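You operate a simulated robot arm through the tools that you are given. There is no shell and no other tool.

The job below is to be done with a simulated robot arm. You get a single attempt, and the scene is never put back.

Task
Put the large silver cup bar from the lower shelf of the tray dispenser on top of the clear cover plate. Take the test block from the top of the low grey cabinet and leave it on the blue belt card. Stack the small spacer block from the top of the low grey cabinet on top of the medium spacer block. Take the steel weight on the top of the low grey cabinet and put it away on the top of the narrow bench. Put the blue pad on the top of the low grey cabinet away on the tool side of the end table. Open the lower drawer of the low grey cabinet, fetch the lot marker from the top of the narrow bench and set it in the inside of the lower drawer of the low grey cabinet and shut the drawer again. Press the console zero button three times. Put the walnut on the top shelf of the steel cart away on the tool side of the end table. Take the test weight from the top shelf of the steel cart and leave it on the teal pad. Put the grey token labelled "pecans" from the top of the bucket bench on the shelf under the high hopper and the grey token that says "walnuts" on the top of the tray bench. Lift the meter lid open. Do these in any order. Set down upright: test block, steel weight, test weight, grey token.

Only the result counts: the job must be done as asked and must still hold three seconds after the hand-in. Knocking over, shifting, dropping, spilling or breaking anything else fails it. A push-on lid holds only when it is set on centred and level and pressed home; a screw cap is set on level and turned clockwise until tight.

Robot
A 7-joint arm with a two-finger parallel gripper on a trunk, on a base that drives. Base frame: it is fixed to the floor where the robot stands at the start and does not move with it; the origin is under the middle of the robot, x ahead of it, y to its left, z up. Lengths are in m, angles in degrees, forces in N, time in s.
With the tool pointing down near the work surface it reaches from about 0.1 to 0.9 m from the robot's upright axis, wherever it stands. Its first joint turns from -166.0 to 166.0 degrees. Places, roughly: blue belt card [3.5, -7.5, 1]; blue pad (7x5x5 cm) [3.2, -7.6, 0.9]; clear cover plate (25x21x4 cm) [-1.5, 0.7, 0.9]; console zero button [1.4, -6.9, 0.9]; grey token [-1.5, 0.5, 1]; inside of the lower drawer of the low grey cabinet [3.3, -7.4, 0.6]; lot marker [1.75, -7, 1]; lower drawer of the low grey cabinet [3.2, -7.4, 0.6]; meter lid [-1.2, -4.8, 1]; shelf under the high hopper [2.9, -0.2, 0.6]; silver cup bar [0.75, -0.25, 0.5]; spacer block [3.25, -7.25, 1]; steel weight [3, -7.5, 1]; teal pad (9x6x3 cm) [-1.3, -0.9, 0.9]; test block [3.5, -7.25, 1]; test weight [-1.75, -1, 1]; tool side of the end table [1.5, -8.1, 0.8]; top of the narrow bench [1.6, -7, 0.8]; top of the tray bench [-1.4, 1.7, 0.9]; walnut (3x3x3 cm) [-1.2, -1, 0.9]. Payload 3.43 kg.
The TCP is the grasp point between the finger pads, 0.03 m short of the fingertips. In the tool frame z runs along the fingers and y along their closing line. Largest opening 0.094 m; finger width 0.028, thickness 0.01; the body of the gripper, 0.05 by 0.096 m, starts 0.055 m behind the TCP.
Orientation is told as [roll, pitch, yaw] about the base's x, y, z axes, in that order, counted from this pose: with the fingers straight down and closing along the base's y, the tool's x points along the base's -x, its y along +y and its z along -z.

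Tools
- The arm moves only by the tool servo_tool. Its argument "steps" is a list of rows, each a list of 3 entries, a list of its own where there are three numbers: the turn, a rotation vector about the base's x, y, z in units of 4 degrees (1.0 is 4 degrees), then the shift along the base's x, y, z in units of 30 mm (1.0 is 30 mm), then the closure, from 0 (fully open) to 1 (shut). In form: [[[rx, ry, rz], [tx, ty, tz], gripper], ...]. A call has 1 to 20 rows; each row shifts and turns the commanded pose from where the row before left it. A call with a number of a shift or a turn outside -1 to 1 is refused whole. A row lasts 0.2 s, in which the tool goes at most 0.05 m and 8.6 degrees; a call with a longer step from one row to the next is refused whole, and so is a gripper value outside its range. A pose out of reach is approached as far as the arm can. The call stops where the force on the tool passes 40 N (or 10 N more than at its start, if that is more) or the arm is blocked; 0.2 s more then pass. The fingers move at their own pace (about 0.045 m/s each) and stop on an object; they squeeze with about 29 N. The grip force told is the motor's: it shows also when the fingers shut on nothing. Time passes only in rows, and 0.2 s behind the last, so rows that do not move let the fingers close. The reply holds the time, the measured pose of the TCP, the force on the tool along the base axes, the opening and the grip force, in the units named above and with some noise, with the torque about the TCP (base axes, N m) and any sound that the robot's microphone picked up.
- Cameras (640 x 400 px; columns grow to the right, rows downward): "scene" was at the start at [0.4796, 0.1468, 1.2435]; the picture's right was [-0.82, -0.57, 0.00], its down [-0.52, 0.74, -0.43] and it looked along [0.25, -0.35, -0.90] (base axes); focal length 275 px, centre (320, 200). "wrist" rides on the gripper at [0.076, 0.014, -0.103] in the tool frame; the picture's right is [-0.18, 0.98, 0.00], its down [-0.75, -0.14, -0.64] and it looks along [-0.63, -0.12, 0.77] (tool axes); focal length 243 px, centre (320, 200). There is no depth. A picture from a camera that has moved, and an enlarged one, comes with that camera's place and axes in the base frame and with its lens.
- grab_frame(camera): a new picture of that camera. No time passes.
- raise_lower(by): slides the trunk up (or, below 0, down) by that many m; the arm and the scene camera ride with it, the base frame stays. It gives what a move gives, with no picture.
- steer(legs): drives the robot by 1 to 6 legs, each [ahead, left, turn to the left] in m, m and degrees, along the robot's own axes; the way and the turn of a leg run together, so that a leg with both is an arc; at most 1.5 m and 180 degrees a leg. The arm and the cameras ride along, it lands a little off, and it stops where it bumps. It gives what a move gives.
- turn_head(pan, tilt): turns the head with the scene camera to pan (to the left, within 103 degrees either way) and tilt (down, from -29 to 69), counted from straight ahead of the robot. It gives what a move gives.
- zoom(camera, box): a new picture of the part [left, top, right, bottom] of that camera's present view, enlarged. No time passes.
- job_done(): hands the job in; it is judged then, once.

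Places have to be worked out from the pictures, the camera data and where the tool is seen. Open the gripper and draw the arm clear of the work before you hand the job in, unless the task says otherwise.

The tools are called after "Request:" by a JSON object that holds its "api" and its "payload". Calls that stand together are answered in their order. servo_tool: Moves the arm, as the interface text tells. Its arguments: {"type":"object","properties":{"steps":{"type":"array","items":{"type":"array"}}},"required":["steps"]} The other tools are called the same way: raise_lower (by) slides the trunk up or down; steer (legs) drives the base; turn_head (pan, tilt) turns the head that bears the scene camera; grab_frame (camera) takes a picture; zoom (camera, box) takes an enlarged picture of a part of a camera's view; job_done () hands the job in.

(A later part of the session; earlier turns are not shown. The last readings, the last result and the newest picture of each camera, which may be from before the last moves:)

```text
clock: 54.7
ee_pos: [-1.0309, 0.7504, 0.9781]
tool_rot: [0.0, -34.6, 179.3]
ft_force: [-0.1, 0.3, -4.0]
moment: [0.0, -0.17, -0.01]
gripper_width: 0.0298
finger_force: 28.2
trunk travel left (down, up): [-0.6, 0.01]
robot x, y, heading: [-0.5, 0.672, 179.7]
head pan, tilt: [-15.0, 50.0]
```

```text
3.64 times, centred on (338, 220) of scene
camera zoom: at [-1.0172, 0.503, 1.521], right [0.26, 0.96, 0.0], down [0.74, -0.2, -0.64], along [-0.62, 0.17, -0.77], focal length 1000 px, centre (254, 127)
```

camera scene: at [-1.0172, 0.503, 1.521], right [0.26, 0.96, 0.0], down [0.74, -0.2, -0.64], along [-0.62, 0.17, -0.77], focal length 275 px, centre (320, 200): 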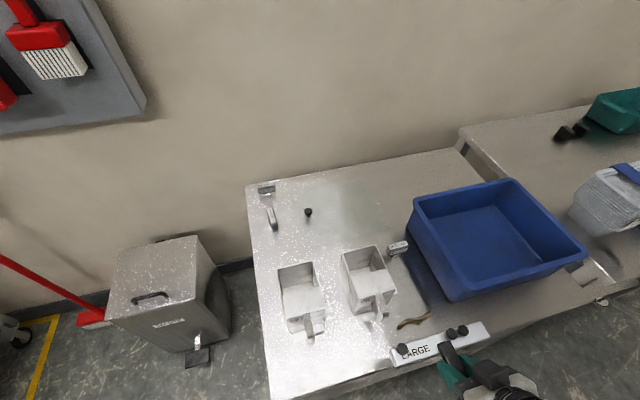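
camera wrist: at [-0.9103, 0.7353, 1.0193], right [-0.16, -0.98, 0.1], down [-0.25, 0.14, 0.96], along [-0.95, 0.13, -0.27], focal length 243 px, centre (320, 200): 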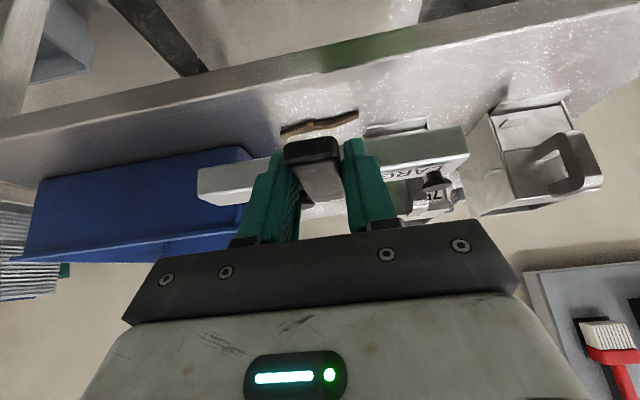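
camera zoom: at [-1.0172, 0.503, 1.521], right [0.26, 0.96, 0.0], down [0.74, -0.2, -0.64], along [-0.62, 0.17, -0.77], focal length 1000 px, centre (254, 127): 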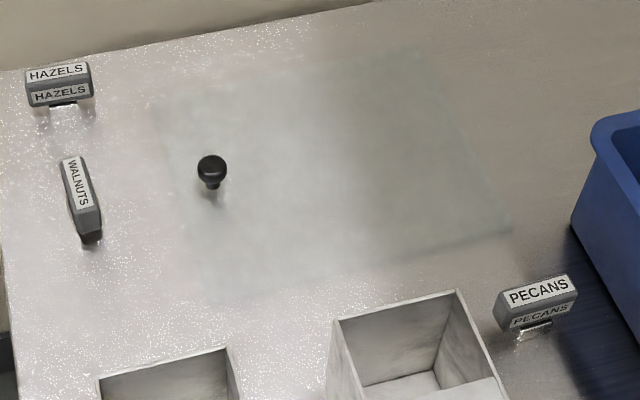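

The plate spans x -1.40…-1.61, y 0.575…0.826 at z≈0.85; knob at (-1.504, 0.600). I want the bar centred at about (-1.555, 0.725), i.e. TCP (-1.51, 0.734). First I check how near the base may come to the bench.

Request:
{"api": "turn_head", "payload": {"pan": -60, "tilt": 69}}

Request:
{"api": "grab_frame", "payload": {"camera": "scene"}}

Request:
{"api": "turn_head", "payload": {"pan": -100, "tilt": 60}}

Request:
{"api": "grab_frame", "payload": {"camera": "scene"}}

```text
clock: 55.8
ee_pos: [-1.0309, 0.7507, 0.9775]
tool_rot: [-0.1, -34.7, 179.3]
ft_force: [0.8, 0.1, -4.2]
moment: [0.02, -0.17, -0.01]
gripper_width: 0.03
finger_force: 28.7
trunk travel left (down, up): [-0.6, 0.01]
robot x, y, heading: [-0.499, 0.6723, 179.7]
head pan, tilt: [-60.0, 68.8]
```

```text
taken
camera scene: at [-0.9706, 0.5313, 1.4991], right [0.87, 0.5, 0.0], down [0.46, -0.81, -0.36], along [-0.18, 0.31, -0.93], focal length 275 px, centre (320, 200)
```

scene: 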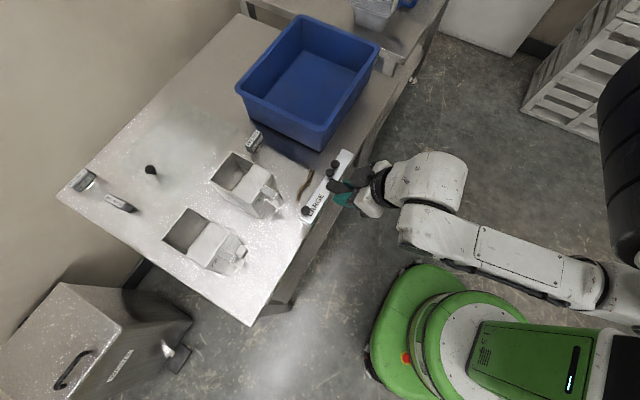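

```text
clock: 56.9
ee_pos: [-1.0308, 0.7518, 0.9774]
tool_rot: [0.0, -34.6, 179.4]
ft_force: [0.8, 0.4, -3.4]
moment: [-0.01, -0.17, 0.02]
gripper_width: 0.03
finger_force: 28.8
trunk travel left (down, up): [-0.6, 0.01]
robot x, y, heading: [-0.5015, 0.6746, 179.6]
head pan, tilt: [-100.0, 60.0]
```

```text
taken
camera scene: at [-0.931, 0.5484, 1.5084], right [0.98, -0.18, 0.0], down [-0.15, -0.85, -0.5], along [0.09, 0.49, -0.87], focal length 275 px, centre (320, 200)
```

scene: 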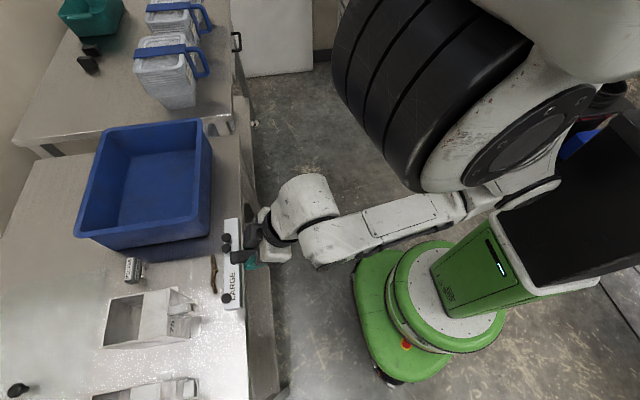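

The base front is at x≈-0.70, still 0.39 m from the bench. I lift the bar higher while reaching a bit ahead so it clears the buckets.

Request:
{"api": "servo_tool", "payload": {"steps": [[[0, 0, 0], [-0.3, 0, 0.6], 1], [[0, 0, 0], [-0.3, 0, 0.6], 1], [[0, 0, 0], [-0.3, 0, 0.6], 1], [[0, 0, 0], [-0.3, 0, 0.6], 1], [[0, 0, 0], [0, 0, 0.4], 1], [[0, 0, 0], [0, 0, 0], 1]]}}

```text
clock: 58.3
ee_pos: [-1.0835, 0.7539, 1.0128]
tool_rot: [0.0, -34.7, 179.4]
ft_force: [0.4, 0.5, -4.2]
moment: [0.0, -0.18, 0.0]
gripper_width: 0.0299
finger_force: 29.0
out of reach, approached as far as the arm can: row 2, 3, 4, 5
trunk travel left (down, up): [-0.6, 0.01]
robot x, y, heading: [-0.5011, 0.6742, 179.9]
head pan, tilt: [-100.0, 60.0]
```

Height limit grows with reach. I back the base off 0.2 m, then extend the arm out and up.

Request:
{"api": "steer", "payload": {"legs": [[-0.2, 0, 0]]}}

Request:
{"api": "servo_tool", "payload": {"steps": [[[0, 0, 0], [-0.8, 0, 0.4], 1], [[0, 0, 0], [-0.8, 0, 0.4], 1], [[0, 0, 0], [-0.8, 0, 0.4], 1], [[0, 0, 0], [-0.8, 0, 0.4], 1], [[0, 0, 0], [-0.8, 0, 0.4], 1], [[0, 0, 0], [-0.8, 0, 0.4], 1], [[0, 0, 0], [-0.5, 0, 0.4], 1], [[0, 0, 0], [0, 0, 0], 1]]}}

```text
clock: 59.9
ee_pos: [-0.8821, 0.7522, 1.0119]
tool_rot: [0.0, -34.8, 179.3]
ft_force: [-0.1, -0.3, -3.2]
moment: [0.01, -0.2, -0.01]
gripper_width: 0.0299
finger_force: 28.9
trunk travel left (down, up): [-0.6, 0.01]
robot x, y, heading: [-0.302, 0.67, 179.6]
head pan, tilt: [-100.0, 60.0]
```

```text
clock: 61.7
ee_pos: [-1.0425, 0.7525, 1.0973]
tool_rot: [-0.1, -34.7, 179.3]
ft_force: [-0.1, 0.0, -3.5]
moment: [0.03, -0.2, 0.01]
gripper_width: 0.0301
finger_force: 29.1
trunk travel left (down, up): [-0.6, 0.01]
robot x, y, heading: [-0.3022, 0.6757, 179.8]
head pan, tilt: [-100.0, 60.0]
```

Now at z≈1.10 with reach 0.74. I drive 0.4 m ahead over the bench, then check.

Request:
{"api": "steer", "payload": {"legs": [[0.4, 0, 0]]}}

Request:
{"api": "turn_head", "payload": {"pan": -20, "tilt": 65}}

Request:
{"api": "grab_frame", "payload": {"camera": "scene"}}

Request:
{"api": "grab_frame", "payload": {"camera": "wrist"}}

```text
clock: 64.2
ee_pos: [-1.4449, 0.754, 1.0969]
tool_rot: [0.0, -34.8, 179.4]
ft_force: [0.0, -0.1, -3.8]
moment: [0.0, -0.16, -0.03]
gripper_width: 0.0297
finger_force: 29.3
trunk travel left (down, up): [-0.6, 0.01]
robot x, y, heading: [-0.7026, 0.6742, 179.5]
head pan, tilt: [-100.0, 60.0]
```

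```text
clock: 65.7
ee_pos: [-1.4462, 0.7548, 1.0979]
tool_rot: [-0.1, -34.6, 179.5]
ft_force: [0.0, 0.1, -3.9]
moment: [0.03, -0.22, 0.01]
gripper_width: 0.0301
finger_force: 28.8
trunk travel left (down, up): [-0.6, 0.01]
robot x, y, heading: [-0.7063, 0.6771, 179.7]
head pan, tilt: [-20.0, 65.0]
```

```text
taken
camera scene: at [-1.2032, 0.5048, 1.5028], right [0.35, 0.94, 0.0], down [0.85, -0.31, -0.42], along [-0.4, 0.15, -0.91], focal length 275 px, centre (320, 200)
```

scene: 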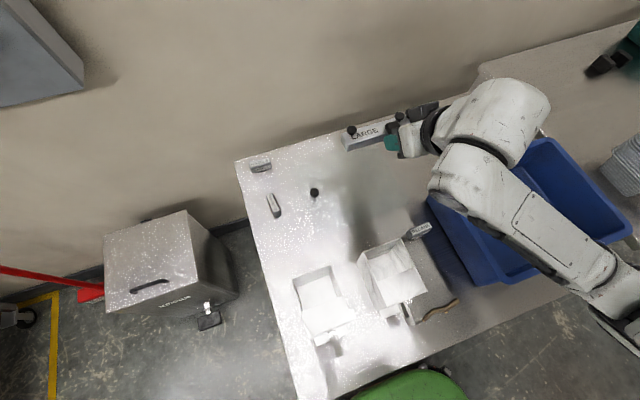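

```text
taken
camera wrist: at [-1.3243, 0.7387, 1.1383], right [-0.16, -0.98, 0.1], down [-0.25, 0.14, 0.96], along [-0.95, 0.13, -0.27], focal length 243 px, centre (320, 200)
```

wrist: 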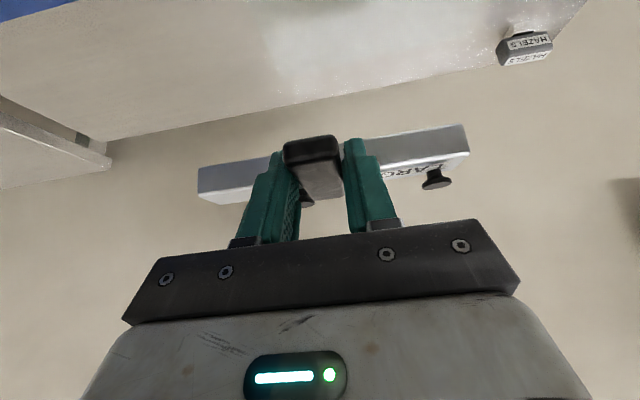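

Over the plate. I shift to (-1.51, 0.734) and go down to about z 0.92, then check.

Request:
{"api": "servo_tool", "payload": {"steps": [[[0, 0, 0], [-0.7, -0.2, 0], 1], [[0, 0, 0], [-0.7, -0.23, 0], 1], [[0, 0, 0], [-0.75, -0.23, 0], 1], [[0, 0, 0], [0, 0, -0.9], 1], [[0, 0, 0], [0, 0, -0.9], 1], [[0, 0, 0], [0, 0, -0.9], 1], [[0, 0, 0], [0, 0, -0.9], 1], [[0, 0, 0], [0, 0, -0.9], 1], [[0, 0, 0], [0, 0, -0.9], 1], [[0, 0, 0], [0, 0, -0.6], 1], [[0, 0, 0], [0, 0, 0], 1]]}}

Request:
{"api": "grab_frame", "payload": {"camera": "scene"}}

Request:
{"api": "zoom", "payload": {"camera": "scene", "box": [280, 80, 480, 280]}}

Request:
{"api": "grab_frame", "payload": {"camera": "wrist"}}

```text
clock: 68.1
ee_pos: [-1.5081, 0.7373, 0.9188]
tool_rot: [-0.1, -34.7, 179.4]
ft_force: [-0.2, -1.0, -3.8]
moment: [0.01, -0.19, -0.01]
gripper_width: 0.0299
finger_force: 29.7
trunk travel left (down, up): [-0.6, 0.01]
robot x, y, heading: [-0.7022, 0.6765, 179.6]
head pan, tilt: [-20.0, 65.0]
```

```text
taken
camera scene: at [-1.2032, 0.5047, 1.5028], right [0.35, 0.94, 0.0], down [0.85, -0.31, -0.42], along [-0.4, 0.15, -0.91], focal length 275 px, centre (320, 200)
```

scene: 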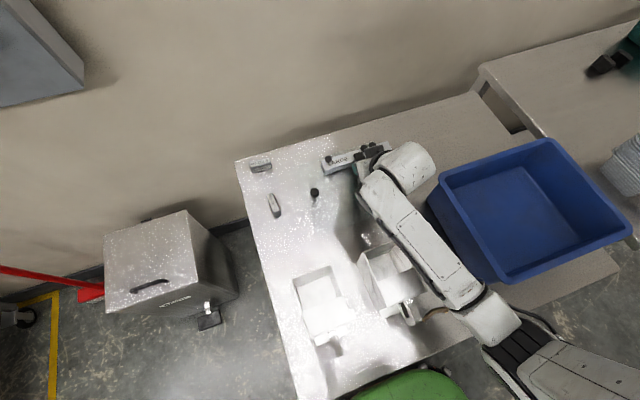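

```text
2.00 times, centred on (380, 180) of scene
camera zoom: at [-1.2032, 0.5047, 1.5028], right [0.35, 0.94, 0.0], down [0.85, -0.31, -0.42], along [-0.4, 0.15, -0.91], focal length 550 px, centre (200, 240)
```

zoom: 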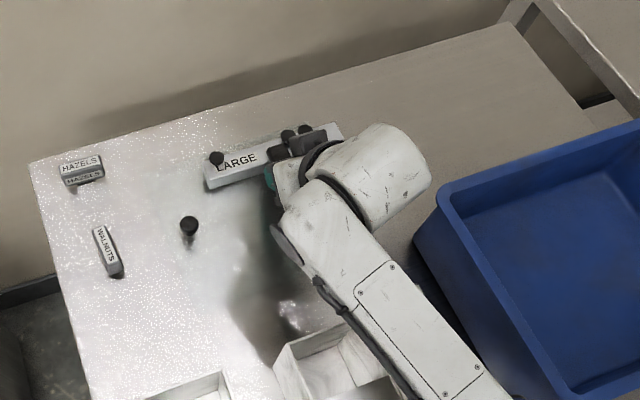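

```text
taken
camera wrist: at [-1.3882, 0.7205, 0.9592], right [-0.16, -0.98, 0.1], down [-0.25, 0.14, 0.96], along [-0.95, 0.13, -0.27], focal length 243 px, centre (320, 200)
```

wrist: 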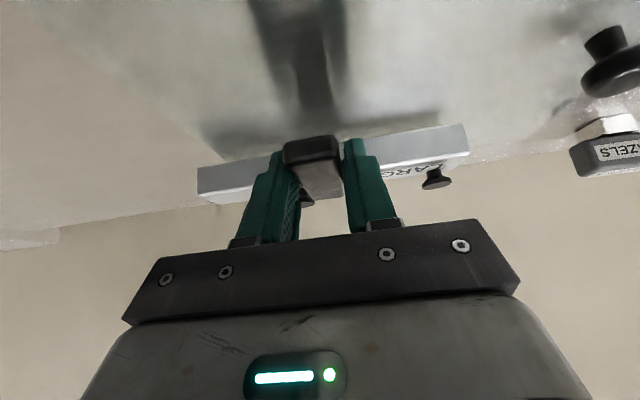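

Position looks right. I lower gently in small steps until contact shows.

Request:
{"api": "servo_tool", "payload": {"steps": [[[0, 0, 0], [0, 0, -0.25], 1], [[0, 0, 0], [0, 0, -0.25], 1], [[0, 0, 0], [0, 0, -0.2], 1], [[0, 0, 0], [0, 0, 0], 1]]}}

Request:
{"api": "servo_tool", "payload": {"steps": [[[0, 0, 0], [0, 0, -0.1], 1], [[0, 0, 0], [0, 0, -0.1], 1]]}}

Request:
{"api": "grab_frame", "payload": {"camera": "wrist"}}

```text
clock: 69.0
ee_pos: [-1.5109, 0.7347, 0.9023]
tool_rot: [-0.3, -35.7, 179.3]
ft_force: [-1.3, 0.6, 14.5]
moment: [-0.1, -0.04, 0.04]
gripper_width: 0.0302
finger_force: 28.9
trunk travel left (down, up): [-0.6, 0.01]
robot x, y, heading: [-0.7046, 0.6767, 179.8]
head pan, tilt: [-20.0, 65.0]
stopped in row 4: the force on the tool passed its limit at 41 N (the readings are from after the stop); the commanded pose is now the measured one
```

```text
clock: 69.4
ee_pos: [-1.512, 0.7344, 0.9028]
tool_rot: [-0.1, -36.1, 179.2]
ft_force: [-1.0, -0.5, 13.7]
moment: [-0.06, 0.0, -0.03]
gripper_width: 0.0301
finger_force: 29.2
trunk travel left (down, up): [-0.6, 0.01]
robot x, y, heading: [-0.7054, 0.6735, 179.7]
head pan, tilt: [-20.0, 65.0]
stopped in row 2: the force on the tool passed its limit at 45 N (the readings are from after the stop); the commanded pose is now the measured one
```

```text
taken
camera wrist: at [-1.3912, 0.7195, 0.9406], right [-0.16, -0.98, 0.11], down [-0.23, 0.14, 0.96], along [-0.96, 0.13, -0.25], focal length 243 px, centre (320, 200)
```

wrist: 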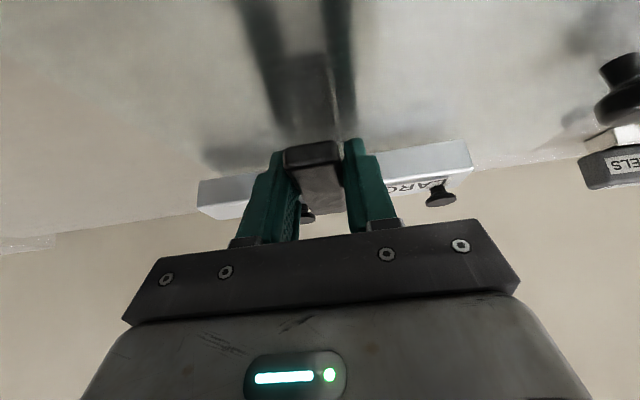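

Contact at TCP z≈0.902. I zoom in to check what touches.

Request:
{"api": "zoom", "payload": {"camera": "wrist", "box": [180, 90, 500, 240]}}

Request:
{"api": "zoom", "payload": {"camera": "scene", "box": [300, 110, 460, 310]}}

```text
2.00 times, centred on (340, 165) of wrist
camera zoom: at [-1.3912, 0.7195, 0.9406], right [-0.16, -0.98, 0.11], down [-0.23, 0.14, 0.96], along [-0.96, 0.13, -0.25], focal length 485 px, centre (280, 270)
```

zoom: 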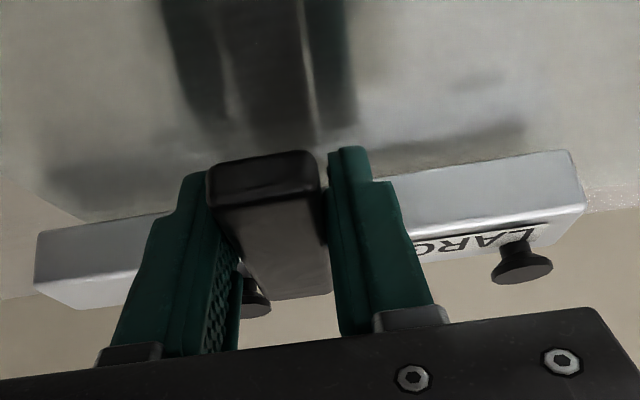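

```text
2.00 times, centred on (380, 210) of scene
camera zoom: at [-1.2021, 0.5046, 1.5029], right [0.35, 0.94, 0.0], down [0.85, -0.31, -0.42], along [-0.4, 0.15, -0.91], focal length 550 px, centre (200, 180)
```

zoom: 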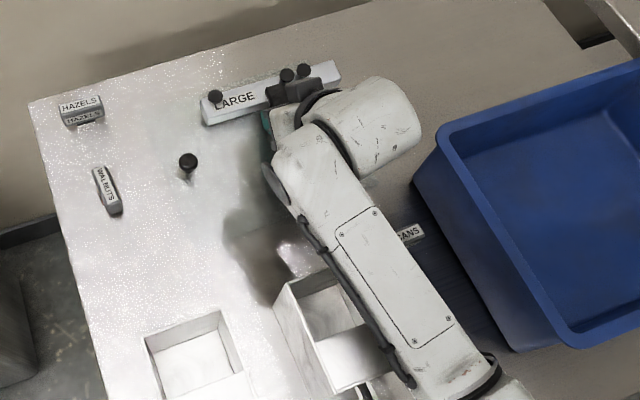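

The bar touched the plate earlier (plate top ≈0.87) and my extra pressing on the handle tipped its far side up about 8°. It also sits about 2 cm too far right (+y). I lift 2 cm, tilt the tool back 8°, shift 2 cm to −y, and look.

Request:
{"api": "servo_tool", "payload": {"steps": [[[0, 0, 0], [0, 0, 0.4], 1], [[0, 0, 0], [0, 0, 0.4], 1], [[0, -1, 0], [0, -0.33, 0], 1], [[0, -1, 0], [0, -0.33, 0], 1], [[0, 0, 0], [0, 0, 0], 1]]}}

Request:
{"api": "zoom", "payload": {"camera": "wrist", "box": [180, 90, 500, 240]}}

Request:
{"api": "zoom", "payload": {"camera": "scene", "box": [300, 110, 460, 310]}}

```text
clock: 70.6
ee_pos: [-1.5121, 0.7164, 0.9241]
tool_rot: [-0.3, -27.8, 179.5]
ft_force: [0.1, -0.7, -3.7]
moment: [0.0, -0.15, 0.0]
gripper_width: 0.0302
finger_force: 28.1
trunk travel left (down, up): [-0.6, 0.01]
robot x, y, heading: [-0.7043, 0.6746, 179.7]
head pan, tilt: [-20.0, 65.0]
```

```text
2.00 times, centred on (340, 165) of wrist
camera zoom: at [-1.3974, 0.6996, 0.9801], right [-0.17, -0.98, 0.08], down [-0.37, 0.14, 0.92], along [-0.91, 0.13, -0.38], focal length 485 px, centre (280, 270)
```

zoom: 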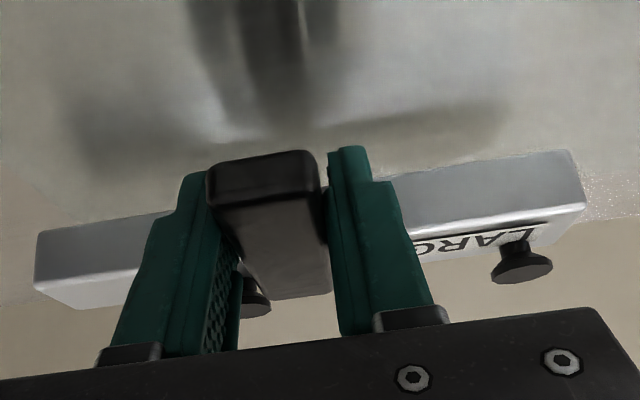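

```text
2.00 times, centred on (380, 210) of scene
camera zoom: at [-1.203, 0.5046, 1.5028], right [0.35, 0.94, 0.0], down [0.85, -0.31, -0.42], along [-0.4, 0.15, -0.91], focal length 550 px, centre (200, 180)
```

zoom: 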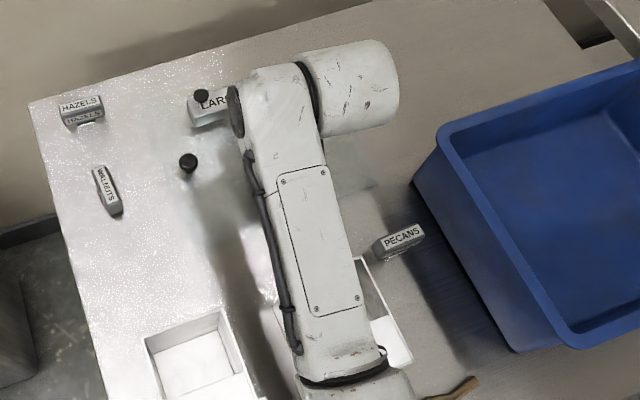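

The bar is level again. I lower to about z 0.912, then release.

Request:
{"api": "servo_tool", "payload": {"steps": [[[0, 0, 0], [0, 0, -0.1], 1], [[0, 0, 0], [0, 0, -0.1], 1], [[0, 0, 0], [0, 0, -0.1], 1], [[0, 0, 0], [0, 0, 0], 1]]}}

```text
clock: 71.6
ee_pos: [-1.5132, 0.7151, 0.915]
tool_rot: [-0.2, -27.9, 179.4]
ft_force: [1.3, 0.9, -3.7]
moment: [0.02, -0.22, 0.02]
gripper_width: 0.0301
finger_force: 28.6
trunk travel left (down, up): [-0.6, 0.01]
robot x, y, heading: [-0.7023, 0.6744, 179.7]
head pan, tilt: [-20.0, 65.0]
```

Still no contact (−3.7 N). I go on 2 mm at a time.

Request:
{"api": "servo_tool", "payload": {"steps": [[[0, 0, 0], [0, 0, -0.08], 1], [[0, 0, 0], [0, 0, 0], 1]]}}

Request:
{"api": "servo_tool", "payload": {"steps": [[[0, 0, 0], [0, 0, -0.08], 1], [[0, 0, 0], [0, 0, 0], 1]]}}

Request:
{"api": "servo_tool", "payload": {"steps": [[[0, 0, 0], [0, 0, -0.06], 1], [[0, 0, 0], [0, 0, 0], 1]]}}

```text
clock: 72.2
ee_pos: [-1.5117, 0.7149, 0.9139]
tool_rot: [-0.2, -27.9, 179.4]
ft_force: [1.0, 0.6, -4.3]
moment: [-0.02, -0.19, 0.01]
gripper_width: 0.0299
finger_force: 28.9
trunk travel left (down, up): [-0.6, 0.01]
robot x, y, heading: [-0.7037, 0.6715, 179.7]
head pan, tilt: [-20.0, 65.0]
```

```text
clock: 72.8
ee_pos: [-1.5126, 0.7162, 0.9095]
tool_rot: [-0.1, -27.7, 179.3]
ft_force: [-0.4, -0.5, -3.6]
moment: [0.01, -0.14, 0.03]
gripper_width: 0.0298
finger_force: 29.2
trunk travel left (down, up): [-0.6, 0.01]
robot x, y, heading: [-0.7085, 0.6774, 179.8]
head pan, tilt: [-20.0, 65.0]
```

```text
clock: 73.4
ee_pos: [-1.5123, 0.7159, 0.9086]
tool_rot: [-0.3, -27.7, 179.3]
ft_force: [0.4, 0.2, -3.8]
moment: [-0.03, -0.16, 0.01]
gripper_width: 0.03
finger_force: 29.4
trunk travel left (down, up): [-0.6, 0.01]
robot x, y, heading: [-0.702, 0.6719, 179.3]
head pan, tilt: [-20.0, 65.0]
```

Request:
{"api": "servo_tool", "payload": {"steps": [[[0, 0, 0], [0, 0, -0.08], 1], [[0, 0, 0], [0, 0, 0], 1]]}}

Request:
{"api": "servo_tool", "payload": {"steps": [[[0, 0, 0], [0, 0, -0.08], 1], [[0, 0, 0], [0, 0, 0], 1]]}}

Request:
{"api": "zoom", "payload": {"camera": "wrist", "box": [180, 90, 500, 240]}}

```text
clock: 74.0
ee_pos: [-1.5124, 0.7145, 0.9068]
tool_rot: [-0.3, -28.0, 179.4]
ft_force: [1.1, -0.1, 6.1]
moment: [0.0, 0.43, 0.0]
gripper_width: 0.0303
finger_force: 29.2
trunk travel left (down, up): [-0.6, 0.01]
robot x, y, heading: [-0.704, 0.6744, 179.8]
head pan, tilt: [-20.0, 65.0]
```

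```text
clock: 74.6
ee_pos: [-1.5128, 0.7154, 0.9057]
tool_rot: [-0.2, -28.1, 179.5]
ft_force: [2.9, 0.5, 15.7]
moment: [-0.01, 0.47, 0.0]
gripper_width: 0.0303
finger_force: 29.4
trunk travel left (down, up): [-0.6, 0.01]
robot x, y, heading: [-0.7046, 0.6751, 179.5]
head pan, tilt: [-20.0, 65.0]
```

```text
2.00 times, centred on (340, 165) of wrist
camera zoom: at [-1.3975, 0.6992, 0.9605], right [-0.17, -0.98, 0.08], down [-0.36, 0.14, 0.92], along [-0.92, 0.13, -0.38], focal length 485 px, centre (280, 270)
```

zoom: 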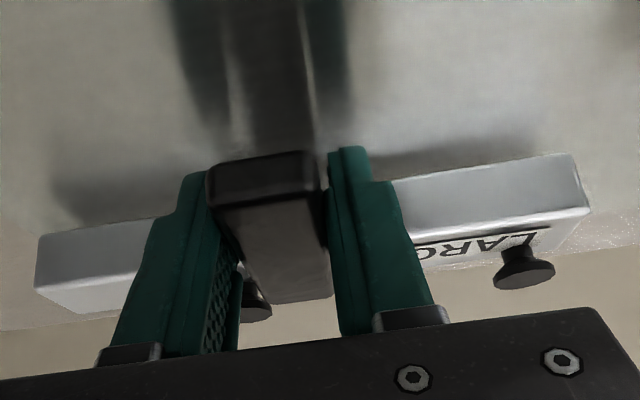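

Contact at z≈0.907. I ease off 1 mm and open the fingers.

Request:
{"api": "servo_tool", "payload": {"steps": [[[0, 0, 0], [0, 0, 0.05], 1], [[0, 0, 0], [0, 0, 0], 0.6], [[0, 0, 0], [0, 0, 0], 0.4], [[0, 0, 0], [0, 0, 0], 0.4], [[0, 0, 0], [0, 0, 0], 0.4]]}}

Request:
{"api": "grab_frame", "payload": {"camera": "wrist"}}

```text
clock: 75.8
ee_pos: [-1.5127, 0.716, 0.9042]
tool_rot: [-0.1, -27.9, 179.4]
ft_force: [-0.3, -0.3, -0.3]
moment: [0.01, -0.04, 0.0]
gripper_width: 0.0563
finger_force: 0.1
trunk travel left (down, up): [-0.6, 0.01]
robot x, y, heading: [-0.7068, 0.6727, 179.8]
head pan, tilt: [-20.0, 65.0]
```

```text
taken
camera wrist: at [-1.3976, 0.699, 0.9607], right [-0.17, -0.98, 0.08], down [-0.36, 0.14, 0.92], along [-0.91, 0.13, -0.38], focal length 243 px, centre (320, 200)
```

wrist: 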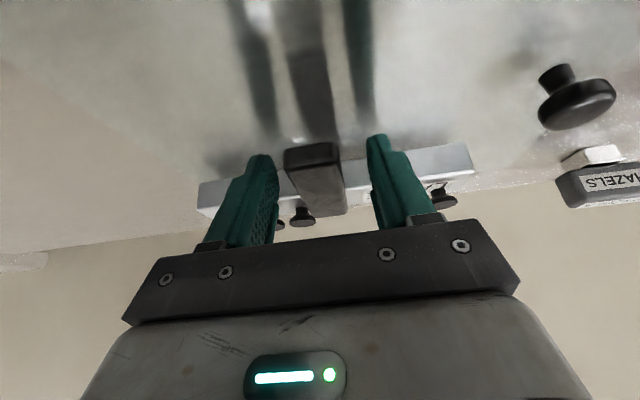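

Released cleanly. I lift straight up, away from the handle, and look.

Request:
{"api": "servo_tool", "payload": {"steps": [[[0, 0, 0], [0, 0, 0.5], 0.4], [[0, 0, 0], [0, 0, 0.8], 0.4], [[0, 0, 0], [0, 0, 1], 0.4], [[0, 0, 0], [0, 0, 1], 0.4], [[0, 0, 0], [0, 0, 1], 0.4], [[0, 0, 0], [0, 0, 1], 0.4], [[0, 0, 0], [0, 0, 0], 0.2]]}}

Request:
{"api": "grab_frame", "payload": {"camera": "wrist"}}

Request:
{"api": "grab_frame", "payload": {"camera": "scene"}}

```text
clock: 77.4
ee_pos: [-1.5108, 0.7165, 1.0623]
tool_rot: [-0.2, -28.0, 179.3]
ft_force: [0.3, 0.6, -1.3]
moment: [0.02, -0.02, 0.02]
gripper_width: 0.0753
finger_force: 0.0
trunk travel left (down, up): [-0.6, 0.01]
robot x, y, heading: [-0.7054, 0.6717, 179.9]
head pan, tilt: [-20.0, 65.0]
```

```text
taken
camera wrist: at [-1.3964, 0.7001, 1.1185], right [-0.17, -0.98, 0.08], down [-0.36, 0.14, 0.92], along [-0.91, 0.13, -0.38], focal length 243 px, centre (320, 200)
```

wrist: 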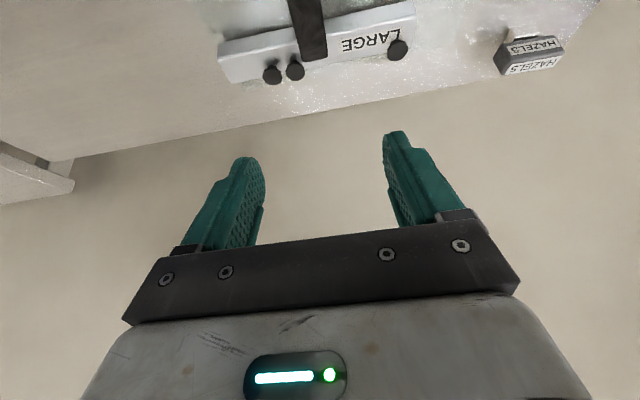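

```text
taken
camera scene: at [-1.2028, 0.5046, 1.5028], right [0.35, 0.94, 0.0], down [0.85, -0.31, -0.42], along [-0.4, 0.15, -0.91], focal length 275 px, centre (320, 200)
```

scene: 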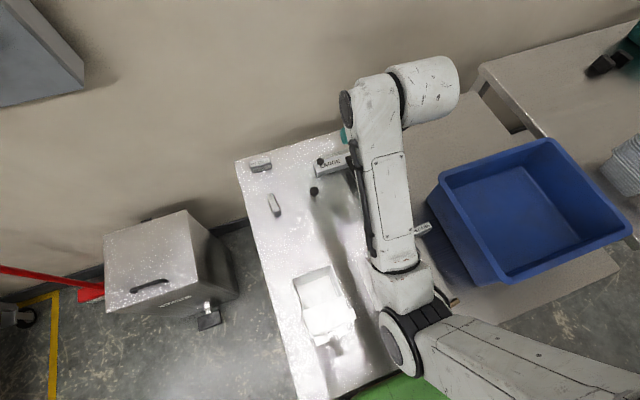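

The bar lies on the plate clear of the knob. Next the WALNUTS token near (-1.50, 0.493): I bring the tool upright and move above it to look.

Request:
{"api": "servo_tool", "payload": {"steps": [[[0, -1, 0], [0.3, -1, 0], 0], [[0, -1, 0], [0.3, -1, 0], 0], [[0, -1, 0], [0.3, -1, 0], 0], [[0, -1, 0], [0.3, -1, 0], 0], [[0, -1, 0], [0.3, -1, 0], 0], [[0, -1, 0], [0.3, -1, 0], 0], [[0, -1, 0], [0.3, -1, 0], 0], [[0, 0, 0], [0, 0, 0], 0]]}}

Request:
{"api": "grab_frame", "payload": {"camera": "wrist"}}

Request:
{"api": "grab_frame", "payload": {"camera": "scene"}}

```text
clock: 79.2
ee_pos: [-1.4488, 0.5064, 1.064]
tool_rot: [-0.6, 0.2, 179.5]
ft_force: [-0.5, -0.8, 0.6]
moment: [-0.02, 0.04, 0.03]
gripper_width: 0.0943
finger_force: 0.0
trunk travel left (down, up): [-0.6, 0.01]
robot x, y, heading: [-0.7053, 0.6751, 179.7]
head pan, tilt: [-20.0, 65.0]
```

```text
taken
camera wrist: at [-1.3737, 0.489, 1.1675], right [-0.19, -0.98, -0.01], down [-0.75, 0.14, 0.64], along [-0.63, 0.13, -0.77], focal length 243 px, centre (320, 200)
```

wrist: 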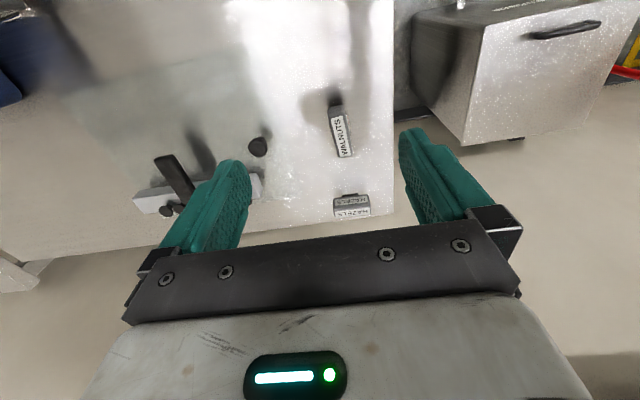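

```text
taken
camera scene: at [-1.2027, 0.5043, 1.5028], right [0.35, 0.94, 0.0], down [0.85, -0.31, -0.42], along [-0.4, 0.15, -0.91], focal length 275 px, centre (320, 200)
```

scene: 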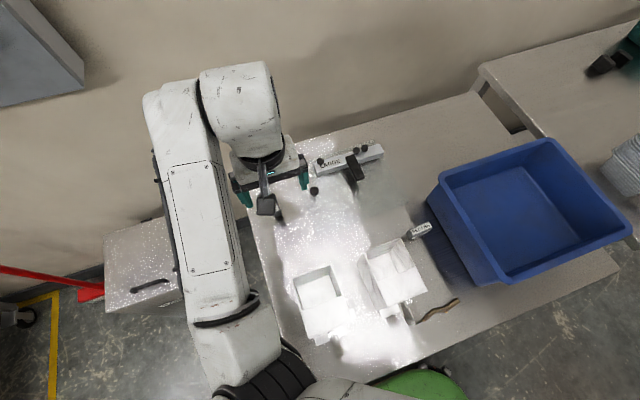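

I zoom the wrist view on the WALNUTS token to learn its shape and direction.

Request:
{"api": "zoom", "payload": {"camera": "wrist", "box": [280, 80, 420, 230]}}

Request:
{"api": "zoom", "payload": {"camera": "scene", "box": [370, 200, 450, 260]}}

```text
2.67 times, centred on (350, 155) of wrist
camera zoom: at [-1.3737, 0.489, 1.1675], right [-0.19, -0.98, -0.01], down [-0.75, 0.14, 0.64], along [-0.63, 0.13, -0.77], focal length 647 px, centre (240, 320)
```

zoom: 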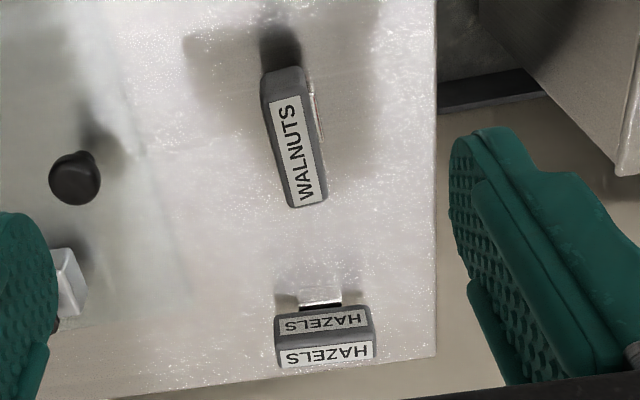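

```text
6.67 times, centred on (410, 230) of scene
camera zoom: at [-1.2027, 0.5043, 1.5028], right [0.35, 0.94, 0.0], down [0.85, -0.31, -0.42], along [-0.4, 0.15, -0.91], focal length 1833 px, centre (-280, 0)
```

zoom: 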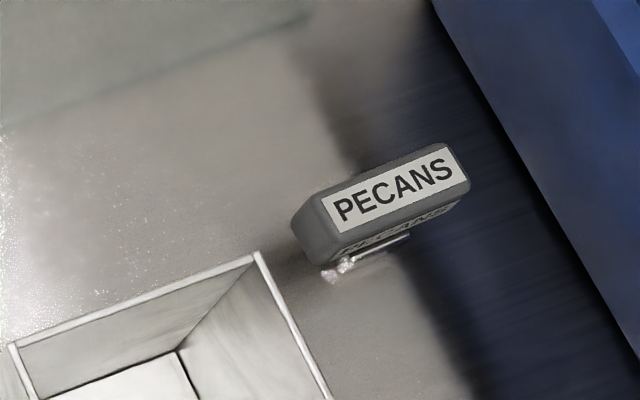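

Token head is about 6×2 cm, top at z≈0.89, centre (-1.504, 0.4915), long axis nearly along x (about 4° turned). I turn 4°, align above and descend with fingers partly open.

Request:
{"api": "servo_tool", "payload": {"steps": [[[0, 0, 1], [-0.92, -0.25, 0], 0.3], [[0, 0, 0], [-0.92, -0.25, -0.5], 0.3], [[0, 0, 0], [0, 0, -0.9], 0.3], [[0, 0, 0], [0, 0, -0.9], 0.3], [[0, 0, 0], [0, 0, -0.9], 0.3], [[0, 0, 0], [0, 0, 0], 0.3]]}}

Request:
{"api": "grab_frame", "payload": {"camera": "wrist"}}

```text
clock: 80.6
ee_pos: [-1.5042, 0.4936, 0.9684]
tool_rot: [-0.5, 0.1, -176.5]
ft_force: [0.7, -0.2, -0.4]
moment: [0.01, 0.0, 0.01]
gripper_width: 0.0659
finger_force: 0.1
trunk travel left (down, up): [-0.6, 0.01]
robot x, y, heading: [-0.7081, 0.6742, 179.9]
head pan, tilt: [-20.0, 65.0]
```

```text
taken
camera wrist: at [-1.4278, 0.4823, 1.0718], right [-0.12, -0.99, -0.01], down [-0.76, 0.09, 0.64], along [-0.64, 0.09, -0.77], focal length 243 px, centre (320, 200)
```

wrist: 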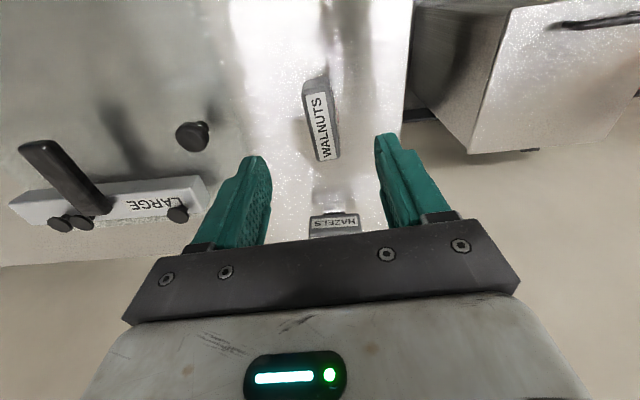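

Token is centred between the fingers. I descend to z≈0.883 and grip.

Request:
{"api": "servo_tool", "payload": {"steps": [[[0, 0, 0.5], [0, -0.03, -0.9], 0.3], [[0, 0, 0], [0, 0, -0.9], 0.3], [[0, 0, 0], [0, 0, -0.9], 0.3], [[0, 0, 0], [0, 0, -0.1], 0.3], [[0, 0, 0], [0, 0, 0], 0.3]]}}

Request:
{"api": "grab_frame", "payload": {"camera": "wrist"}}

```text
clock: 81.6
ee_pos: [-1.5038, 0.4895, 0.891]
tool_rot: [-0.5, 0.0, -174.4]
ft_force: [14.0, 5.0, 21.1]
moment: [-0.63, -0.62, 0.55]
gripper_width: 0.0635
finger_force: 0.0
trunk travel left (down, up): [-0.6, 0.01]
robot x, y, heading: [-0.7025, 0.6693, 179.9]
head pan, tilt: [-20.0, 65.0]
stopped in row 5: the force on the tool passed its limit at 44 N (the readings are from after the stop); the commanded pose is now the measured one
```

```text
taken
camera wrist: at [-1.4263, 0.481, 0.9932], right [-0.09, -1.0, -0.01], down [-0.76, 0.06, 0.64], along [-0.64, 0.06, -0.77], focal length 243 px, centre (320, 200)
```

wrist: 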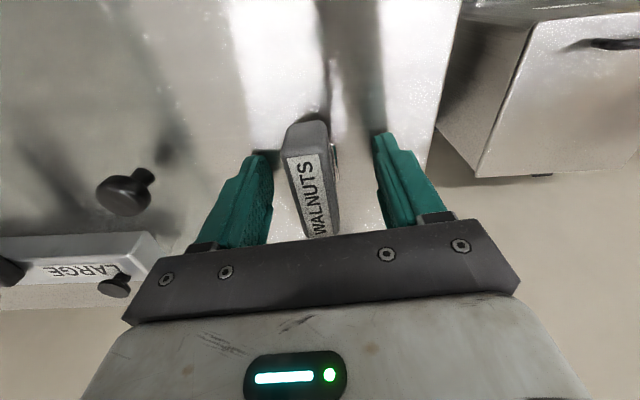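

Fingertips touched the bench top (so it is nearer z≈0.86). I lift 5 mm, centre 2 mm, and close on the token.

Request:
{"api": "servo_tool", "payload": {"steps": [[[0, 0, 0], [0.1, 0.08, 0.2], 0.3], [[0, 0, 0], [0.1, 0, 0], 0.3], [[0, 0, 0], [0, 0, 0], 0.7], [[0, 0, 0], [0, 0, 0], 1], [[0, 0, 0], [0, 0, 0], 1], [[0, 0, 0], [0, 0, 0], 1]]}}

Request:
{"api": "grab_frame", "payload": {"camera": "wrist"}}

```text
clock: 83.0
ee_pos: [-1.4988, 0.4912, 0.8947]
tool_rot: [-0.5, 0.0, -174.4]
ft_force: [-0.5, 0.0, -0.1]
moment: [-0.05, -0.01, 0.0]
gripper_width: 0.0252
finger_force: 29.1
trunk travel left (down, up): [-0.6, 0.01]
robot x, y, heading: [-0.7052, 0.6744, 179.6]
head pan, tilt: [-20.0, 65.0]
```

```text
taken
camera wrist: at [-1.4212, 0.4835, 0.9971], right [-0.09, -1.0, -0.01], down [-0.76, 0.06, 0.64], along [-0.64, 0.06, -0.77], focal length 243 px, centre (320, 200)
```

wrist: 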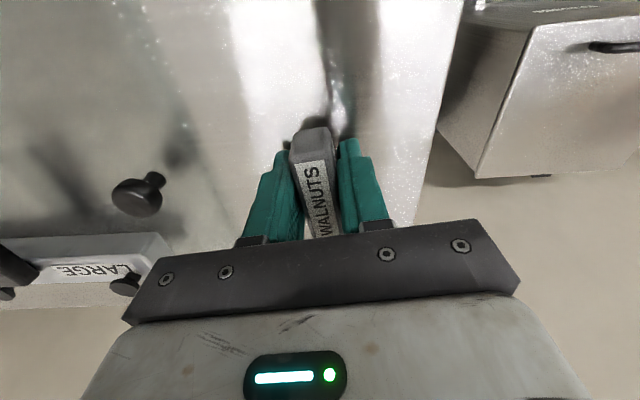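

Gripped (0.025). I lift, back off and strafe right towards the tray bench, then look.

Request:
{"api": "servo_tool", "payload": {"steps": [[[0, 0, 0], [0, 0, 0.6], 1], [[0, 0, 0], [0, 0, 1], 1], [[0, 0, 0], [0, 0, 1], 1], [[0, 0, 0], [0, 0, 1], 1], [[0, 0, 0], [0, 0, 1], 1], [[0, 0, 0], [0.3, 0, 1], 1], [[0, 0, 0], [0, 0, 0], 1]]}}

Request:
{"api": "steer", "payload": {"legs": [[-0.25, 0, 0], [0, -0.9, 0]]}}

Request:
{"api": "turn_head", "payload": {"pan": -20, "tilt": 45}}

Request:
{"api": "grab_frame", "payload": {"camera": "scene"}}

Request:
{"api": "grab_frame", "payload": {"camera": "wrist"}}

```text
clock: 84.6
ee_pos: [-1.4866, 0.491, 1.0632]
tool_rot: [-0.6, 0.1, -174.3]
ft_force: [-0.5, 0.2, -0.2]
moment: [0.01, 0.0, 0.0]
gripper_width: 0.0252
finger_force: 29.0
trunk travel left (down, up): [-0.6, 0.01]
robot x, y, heading: [-0.7061, 0.6732, 179.7]
head pan, tilt: [-20.0, 65.0]
```

```text
clock: 90.8
ee_pos: [-1.2404, 1.3914, 1.0638]
tool_rot: [-0.5, 0.0, -173.8]
ft_force: [-0.6, 0.3, -1.2]
moment: [-0.02, 0.03, -0.01]
gripper_width: 0.025
finger_force: 29.0
trunk travel left (down, up): [-0.6, 0.01]
robot x, y, heading: [-0.4597, 1.5812, -179.5]
head pan, tilt: [-20.0, 65.0]
```

```text
clock: 91.7
ee_pos: [-1.2399, 1.3913, 1.063]
tool_rot: [-0.6, 0.0, -173.7]
ft_force: [-0.2, -0.2, -0.9]
moment: [-0.03, -0.01, -0.02]
gripper_width: 0.025
finger_force: 28.6
trunk travel left (down, up): [-0.6, 0.01]
robot x, y, heading: [-0.4595, 1.5872, -179.3]
head pan, tilt: [-20.0, 45.0]
```

```text
taken
camera scene: at [-0.9743, 1.4146, 1.5278], right [0.33, 0.94, 0.0], down [0.67, -0.24, -0.71], along [-0.67, 0.24, -0.71], focal length 275 px, centre (320, 200)
```

scene: 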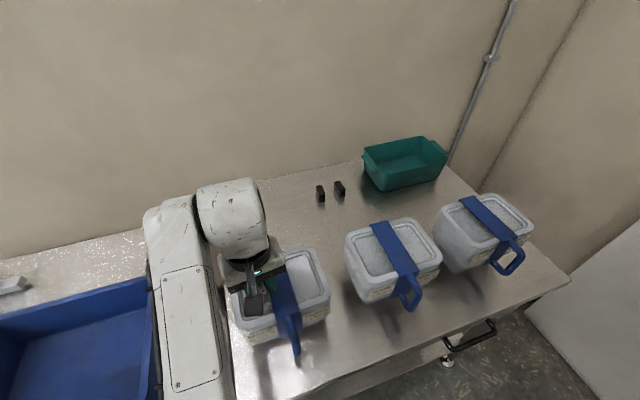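

```text
taken
camera wrist: at [-1.1628, 1.3847, 1.1659], right [-0.07, -1.0, -0.01], down [-0.76, 0.05, 0.64], along [-0.64, 0.05, -0.77], focal length 243 px, centre (320, 200)
```

wrist: 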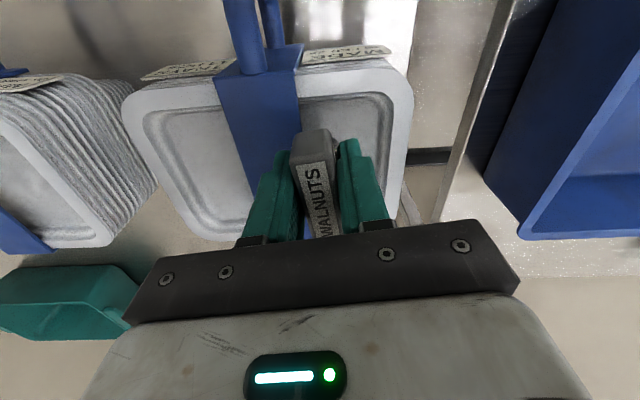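

The tray stack under the tool may reach z≈1.04, uncomfortably near the token's foot, so I raise the arm straight up first.

Request:
{"api": "servo_tool", "payload": {"steps": [[[0, 0, 0], [0, 0, 0.7], 1], [[0, 0, 0], [0, 0, 0.8], 1], [[0, 0, 0], [0, 0, 0.8], 1], [[0, 0, 0], [0, 0, 0.8], 1], [[0, 0, 0], [0, 0, 0], 1]]}}

Request:
{"api": "grab_frame", "payload": {"camera": "wrist"}}

Request:
{"api": "turn_head", "payload": {"pan": -10, "tilt": 55}}

Request:
{"api": "grab_frame", "payload": {"camera": "scene"}}

```text
clock: 92.9
ee_pos: [-1.2393, 1.3908, 1.1553]
tool_rot: [-0.5, -0.1, -173.7]
ft_force: [-0.1, 0.2, -0.8]
moment: [-0.02, 0.03, 0.01]
gripper_width: 0.025
finger_force: 28.4
trunk travel left (down, up): [-0.6, 0.01]
robot x, y, heading: [-0.4583, 1.5826, -179.6]
head pan, tilt: [-20.0, 45.0]
```

```text
taken
camera wrist: at [-1.1633, 1.3848, 1.2587], right [-0.07, -1.0, -0.01], down [-0.76, 0.05, 0.64], along [-0.64, 0.05, -0.77], focal length 243 px, centre (320, 200)
```

wrist: 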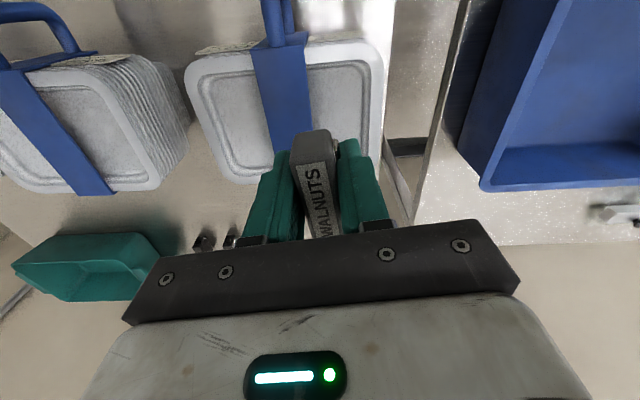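

```text
clock: 93.6
ee_pos: [-1.2399, 1.3903, 1.1558]
tool_rot: [-0.5, 0.0, -173.7]
ft_force: [-0.1, 0.2, -0.6]
moment: [0.0, 0.0, 0.01]
gripper_width: 0.025
finger_force: 28.8
trunk travel left (down, up): [-0.6, 0.01]
robot x, y, heading: [-0.4606, 1.5839, -179.5]
head pan, tilt: [-10.0, 55.0]
```

```text
taken
camera scene: at [-0.9688, 1.3994, 1.5145], right [0.17, 0.99, 0.0], down [0.81, -0.14, -0.57], along [-0.57, 0.1, -0.82], focal length 275 px, centre (320, 200)
```

scene: 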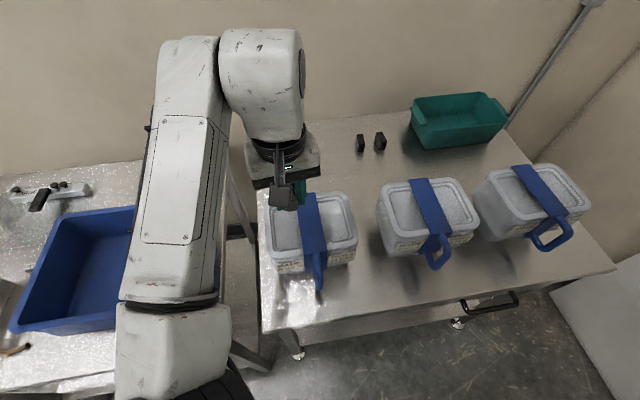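

Clear now at z≈1.155. I'll put the token behind the left stack around (-1.52, 1.50): shift the tool +y, drive 0.25 m ahead, then look before lowering.

Request:
{"api": "servo_tool", "payload": {"steps": [[[0, 0, 0], [0, 0.9, 0], 1], [[0, 0, 0], [0, 0.9, 0], 1], [[0, 0, 0], [0, 0.9, 0], 1], [[0, 0, 0], [0, 0.9, 0], 1], [[0, 0, 0], [0, 0, 0], 1]]}}

Request:
{"api": "steer", "payload": {"legs": [[0.25, 0, 0]]}}

Request:
{"api": "grab_frame", "payload": {"camera": "wrist"}}

Request:
{"api": "grab_frame", "payload": {"camera": "scene"}}

```text
clock: 94.8
ee_pos: [-1.2402, 1.501, 1.1572]
tool_rot: [-0.5, 0.0, -173.7]
ft_force: [-0.7, -0.5, -1.0]
moment: [0.01, -0.01, 0.0]
gripper_width: 0.0251
finger_force: 28.5
trunk travel left (down, up): [-0.6, 0.01]
robot x, y, heading: [-0.4624, 1.5841, -179.5]
head pan, tilt: [-10.0, 55.0]
```

```text
clock: 96.6
ee_pos: [-1.483, 1.4936, 1.1571]
tool_rot: [-0.5, 0.0, -173.5]
ft_force: [0.1, 0.6, -0.3]
moment: [0.0, -0.03, -0.02]
gripper_width: 0.025
finger_force: 28.7
trunk travel left (down, up): [-0.6, 0.01]
robot x, y, heading: [-0.7026, 1.5837, -179.4]
head pan, tilt: [-10.0, 55.0]
```

```text
taken
camera wrist: at [-1.406, 1.4878, 1.2596], right [-0.07, -1.0, -0.01], down [-0.76, 0.05, 0.64], along [-0.64, 0.05, -0.77], focal length 243 px, centre (320, 200)
```

wrist: 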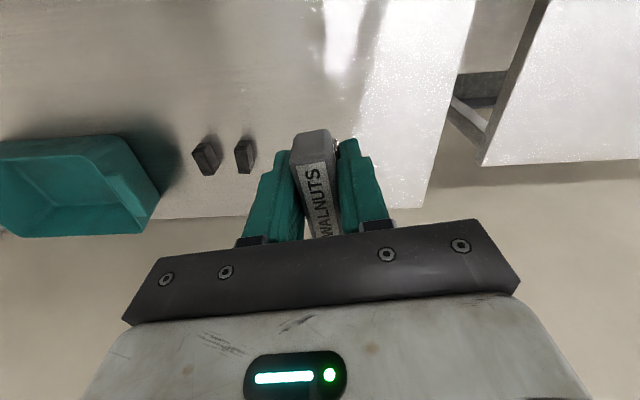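

```text
taken
camera scene: at [-1.2114, 1.3951, 1.5144], right [0.16, 0.99, 0.0], down [0.81, -0.13, -0.57], along [-0.57, 0.09, -0.82], focal length 275 px, centre (320, 200)
```

scene: 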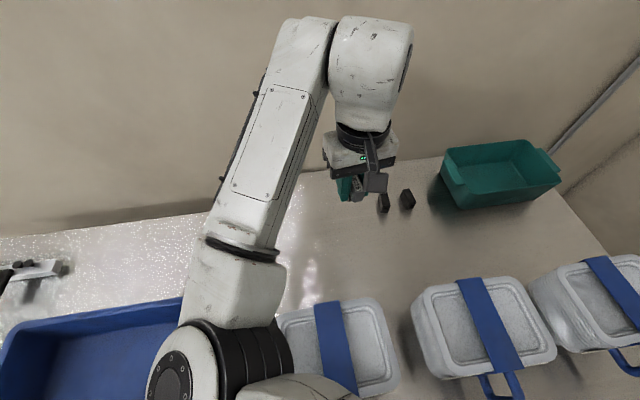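

Clear spot below. I move 4 cm further back and lower to about z 0.92.

Request:
{"api": "servo_tool", "payload": {"steps": [[[0, 0, 0], [-0.7, 0, 0], 1], [[0, 0, 0], [-0.7, 0, -0.6], 1], [[0, 0, 0], [0, 0, -1], 1], [[0, 0, 0], [0, 0, -1], 1], [[0, 0, 0], [0, 0, -1], 1], [[0, 0, 0], [0, 0, -1], 1], [[0, 0, 0], [0, 0, -1], 1], [[0, 0, 0], [0, 0, -1], 1], [[0, 0, 0], [0, 0, -1], 1], [[0, 0, 0], [0, 0, -0.3], 1], [[0, 0, 0], [0, 0, 0], 1]]}}

Request:
{"api": "grab_frame", "payload": {"camera": "wrist"}}

```text
clock: 99.0
ee_pos: [-1.5237, 1.4935, 0.9203]
tool_rot: [-0.5, -0.1, -173.4]
ft_force: [-0.4, -0.1, -1.0]
moment: [0.0, -0.02, 0.01]
gripper_width: 0.0248
finger_force: 28.8
trunk travel left (down, up): [-0.6, 0.01]
robot x, y, heading: [-0.7002, 1.5809, -179.6]
head pan, tilt: [-10.0, 55.0]
```

```text
taken
camera wrist: at [-1.4475, 1.4876, 1.0234], right [-0.07, -1.0, -0.01], down [-0.76, 0.05, 0.64], along [-0.64, 0.05, -0.77], focal length 243 px, centre (320, 200)
```

wrist: 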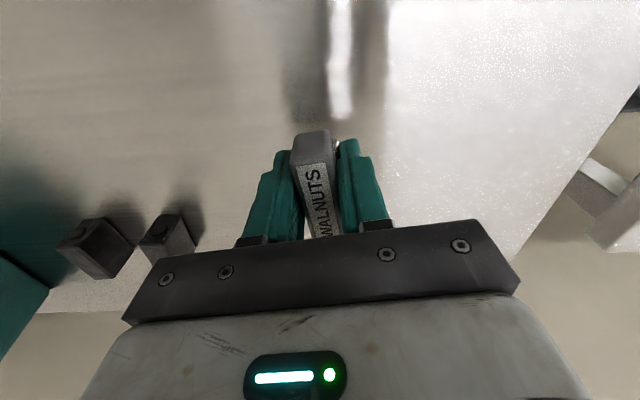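

Lowering gently to contact.

Request:
{"api": "servo_tool", "payload": {"steps": [[[0, 0, 0], [0, 0, -0.2], 1], [[0, 0, 0], [0, 0, -0.2], 1], [[0, 0, 0], [0, 0, -0.1], 1], [[0, 0, 0], [0, 0, 0], 1]]}}

Request:
{"api": "servo_tool", "payload": {"steps": [[[0, 0, 0], [0, 0, -0.1], 1], [[0, 0, 0], [0, 0, 0], 1]]}}

Request:
{"api": "servo_tool", "payload": {"steps": [[[0, 0, 0], [0, 0, -0.1], 1], [[0, 0, 0], [0, 0, 0], 1]]}}

```text
clock: 100.0
ee_pos: [-1.5265, 1.4942, 0.9051]
tool_rot: [-0.4, 0.0, -173.3]
ft_force: [-0.4, -0.3, -1.6]
moment: [0.0, 0.02, 0.02]
gripper_width: 0.0251
finger_force: 29.2
trunk travel left (down, up): [-0.6, 0.01]
robot x, y, heading: [-0.6993, 1.5835, -179.4]
head pan, tilt: [-10.0, 55.0]
```

```text
clock: 100.6
ee_pos: [-1.5256, 1.4938, 0.9022]
tool_rot: [-0.5, 0.0, -173.5]
ft_force: [-0.5, 0.1, -1.0]
moment: [0.04, 0.03, 0.02]
gripper_width: 0.0251
finger_force: 28.9
trunk travel left (down, up): [-0.6, 0.01]
robot x, y, heading: [-0.7019, 1.5822, -179.2]
head pan, tilt: [-10.0, 55.0]
```

```text
clock: 101.2
ee_pos: [-1.5261, 1.4945, 0.8991]
tool_rot: [-0.4, -0.1, -173.5]
ft_force: [0.3, 0.7, -0.7]
moment: [0.02, -0.02, 0.02]
gripper_width: 0.0249
finger_force: 28.9
trunk travel left (down, up): [-0.6, 0.01]
robot x, y, heading: [-0.7061, 1.5793, -179.4]
head pan, tilt: [-10.0, 55.0]
```

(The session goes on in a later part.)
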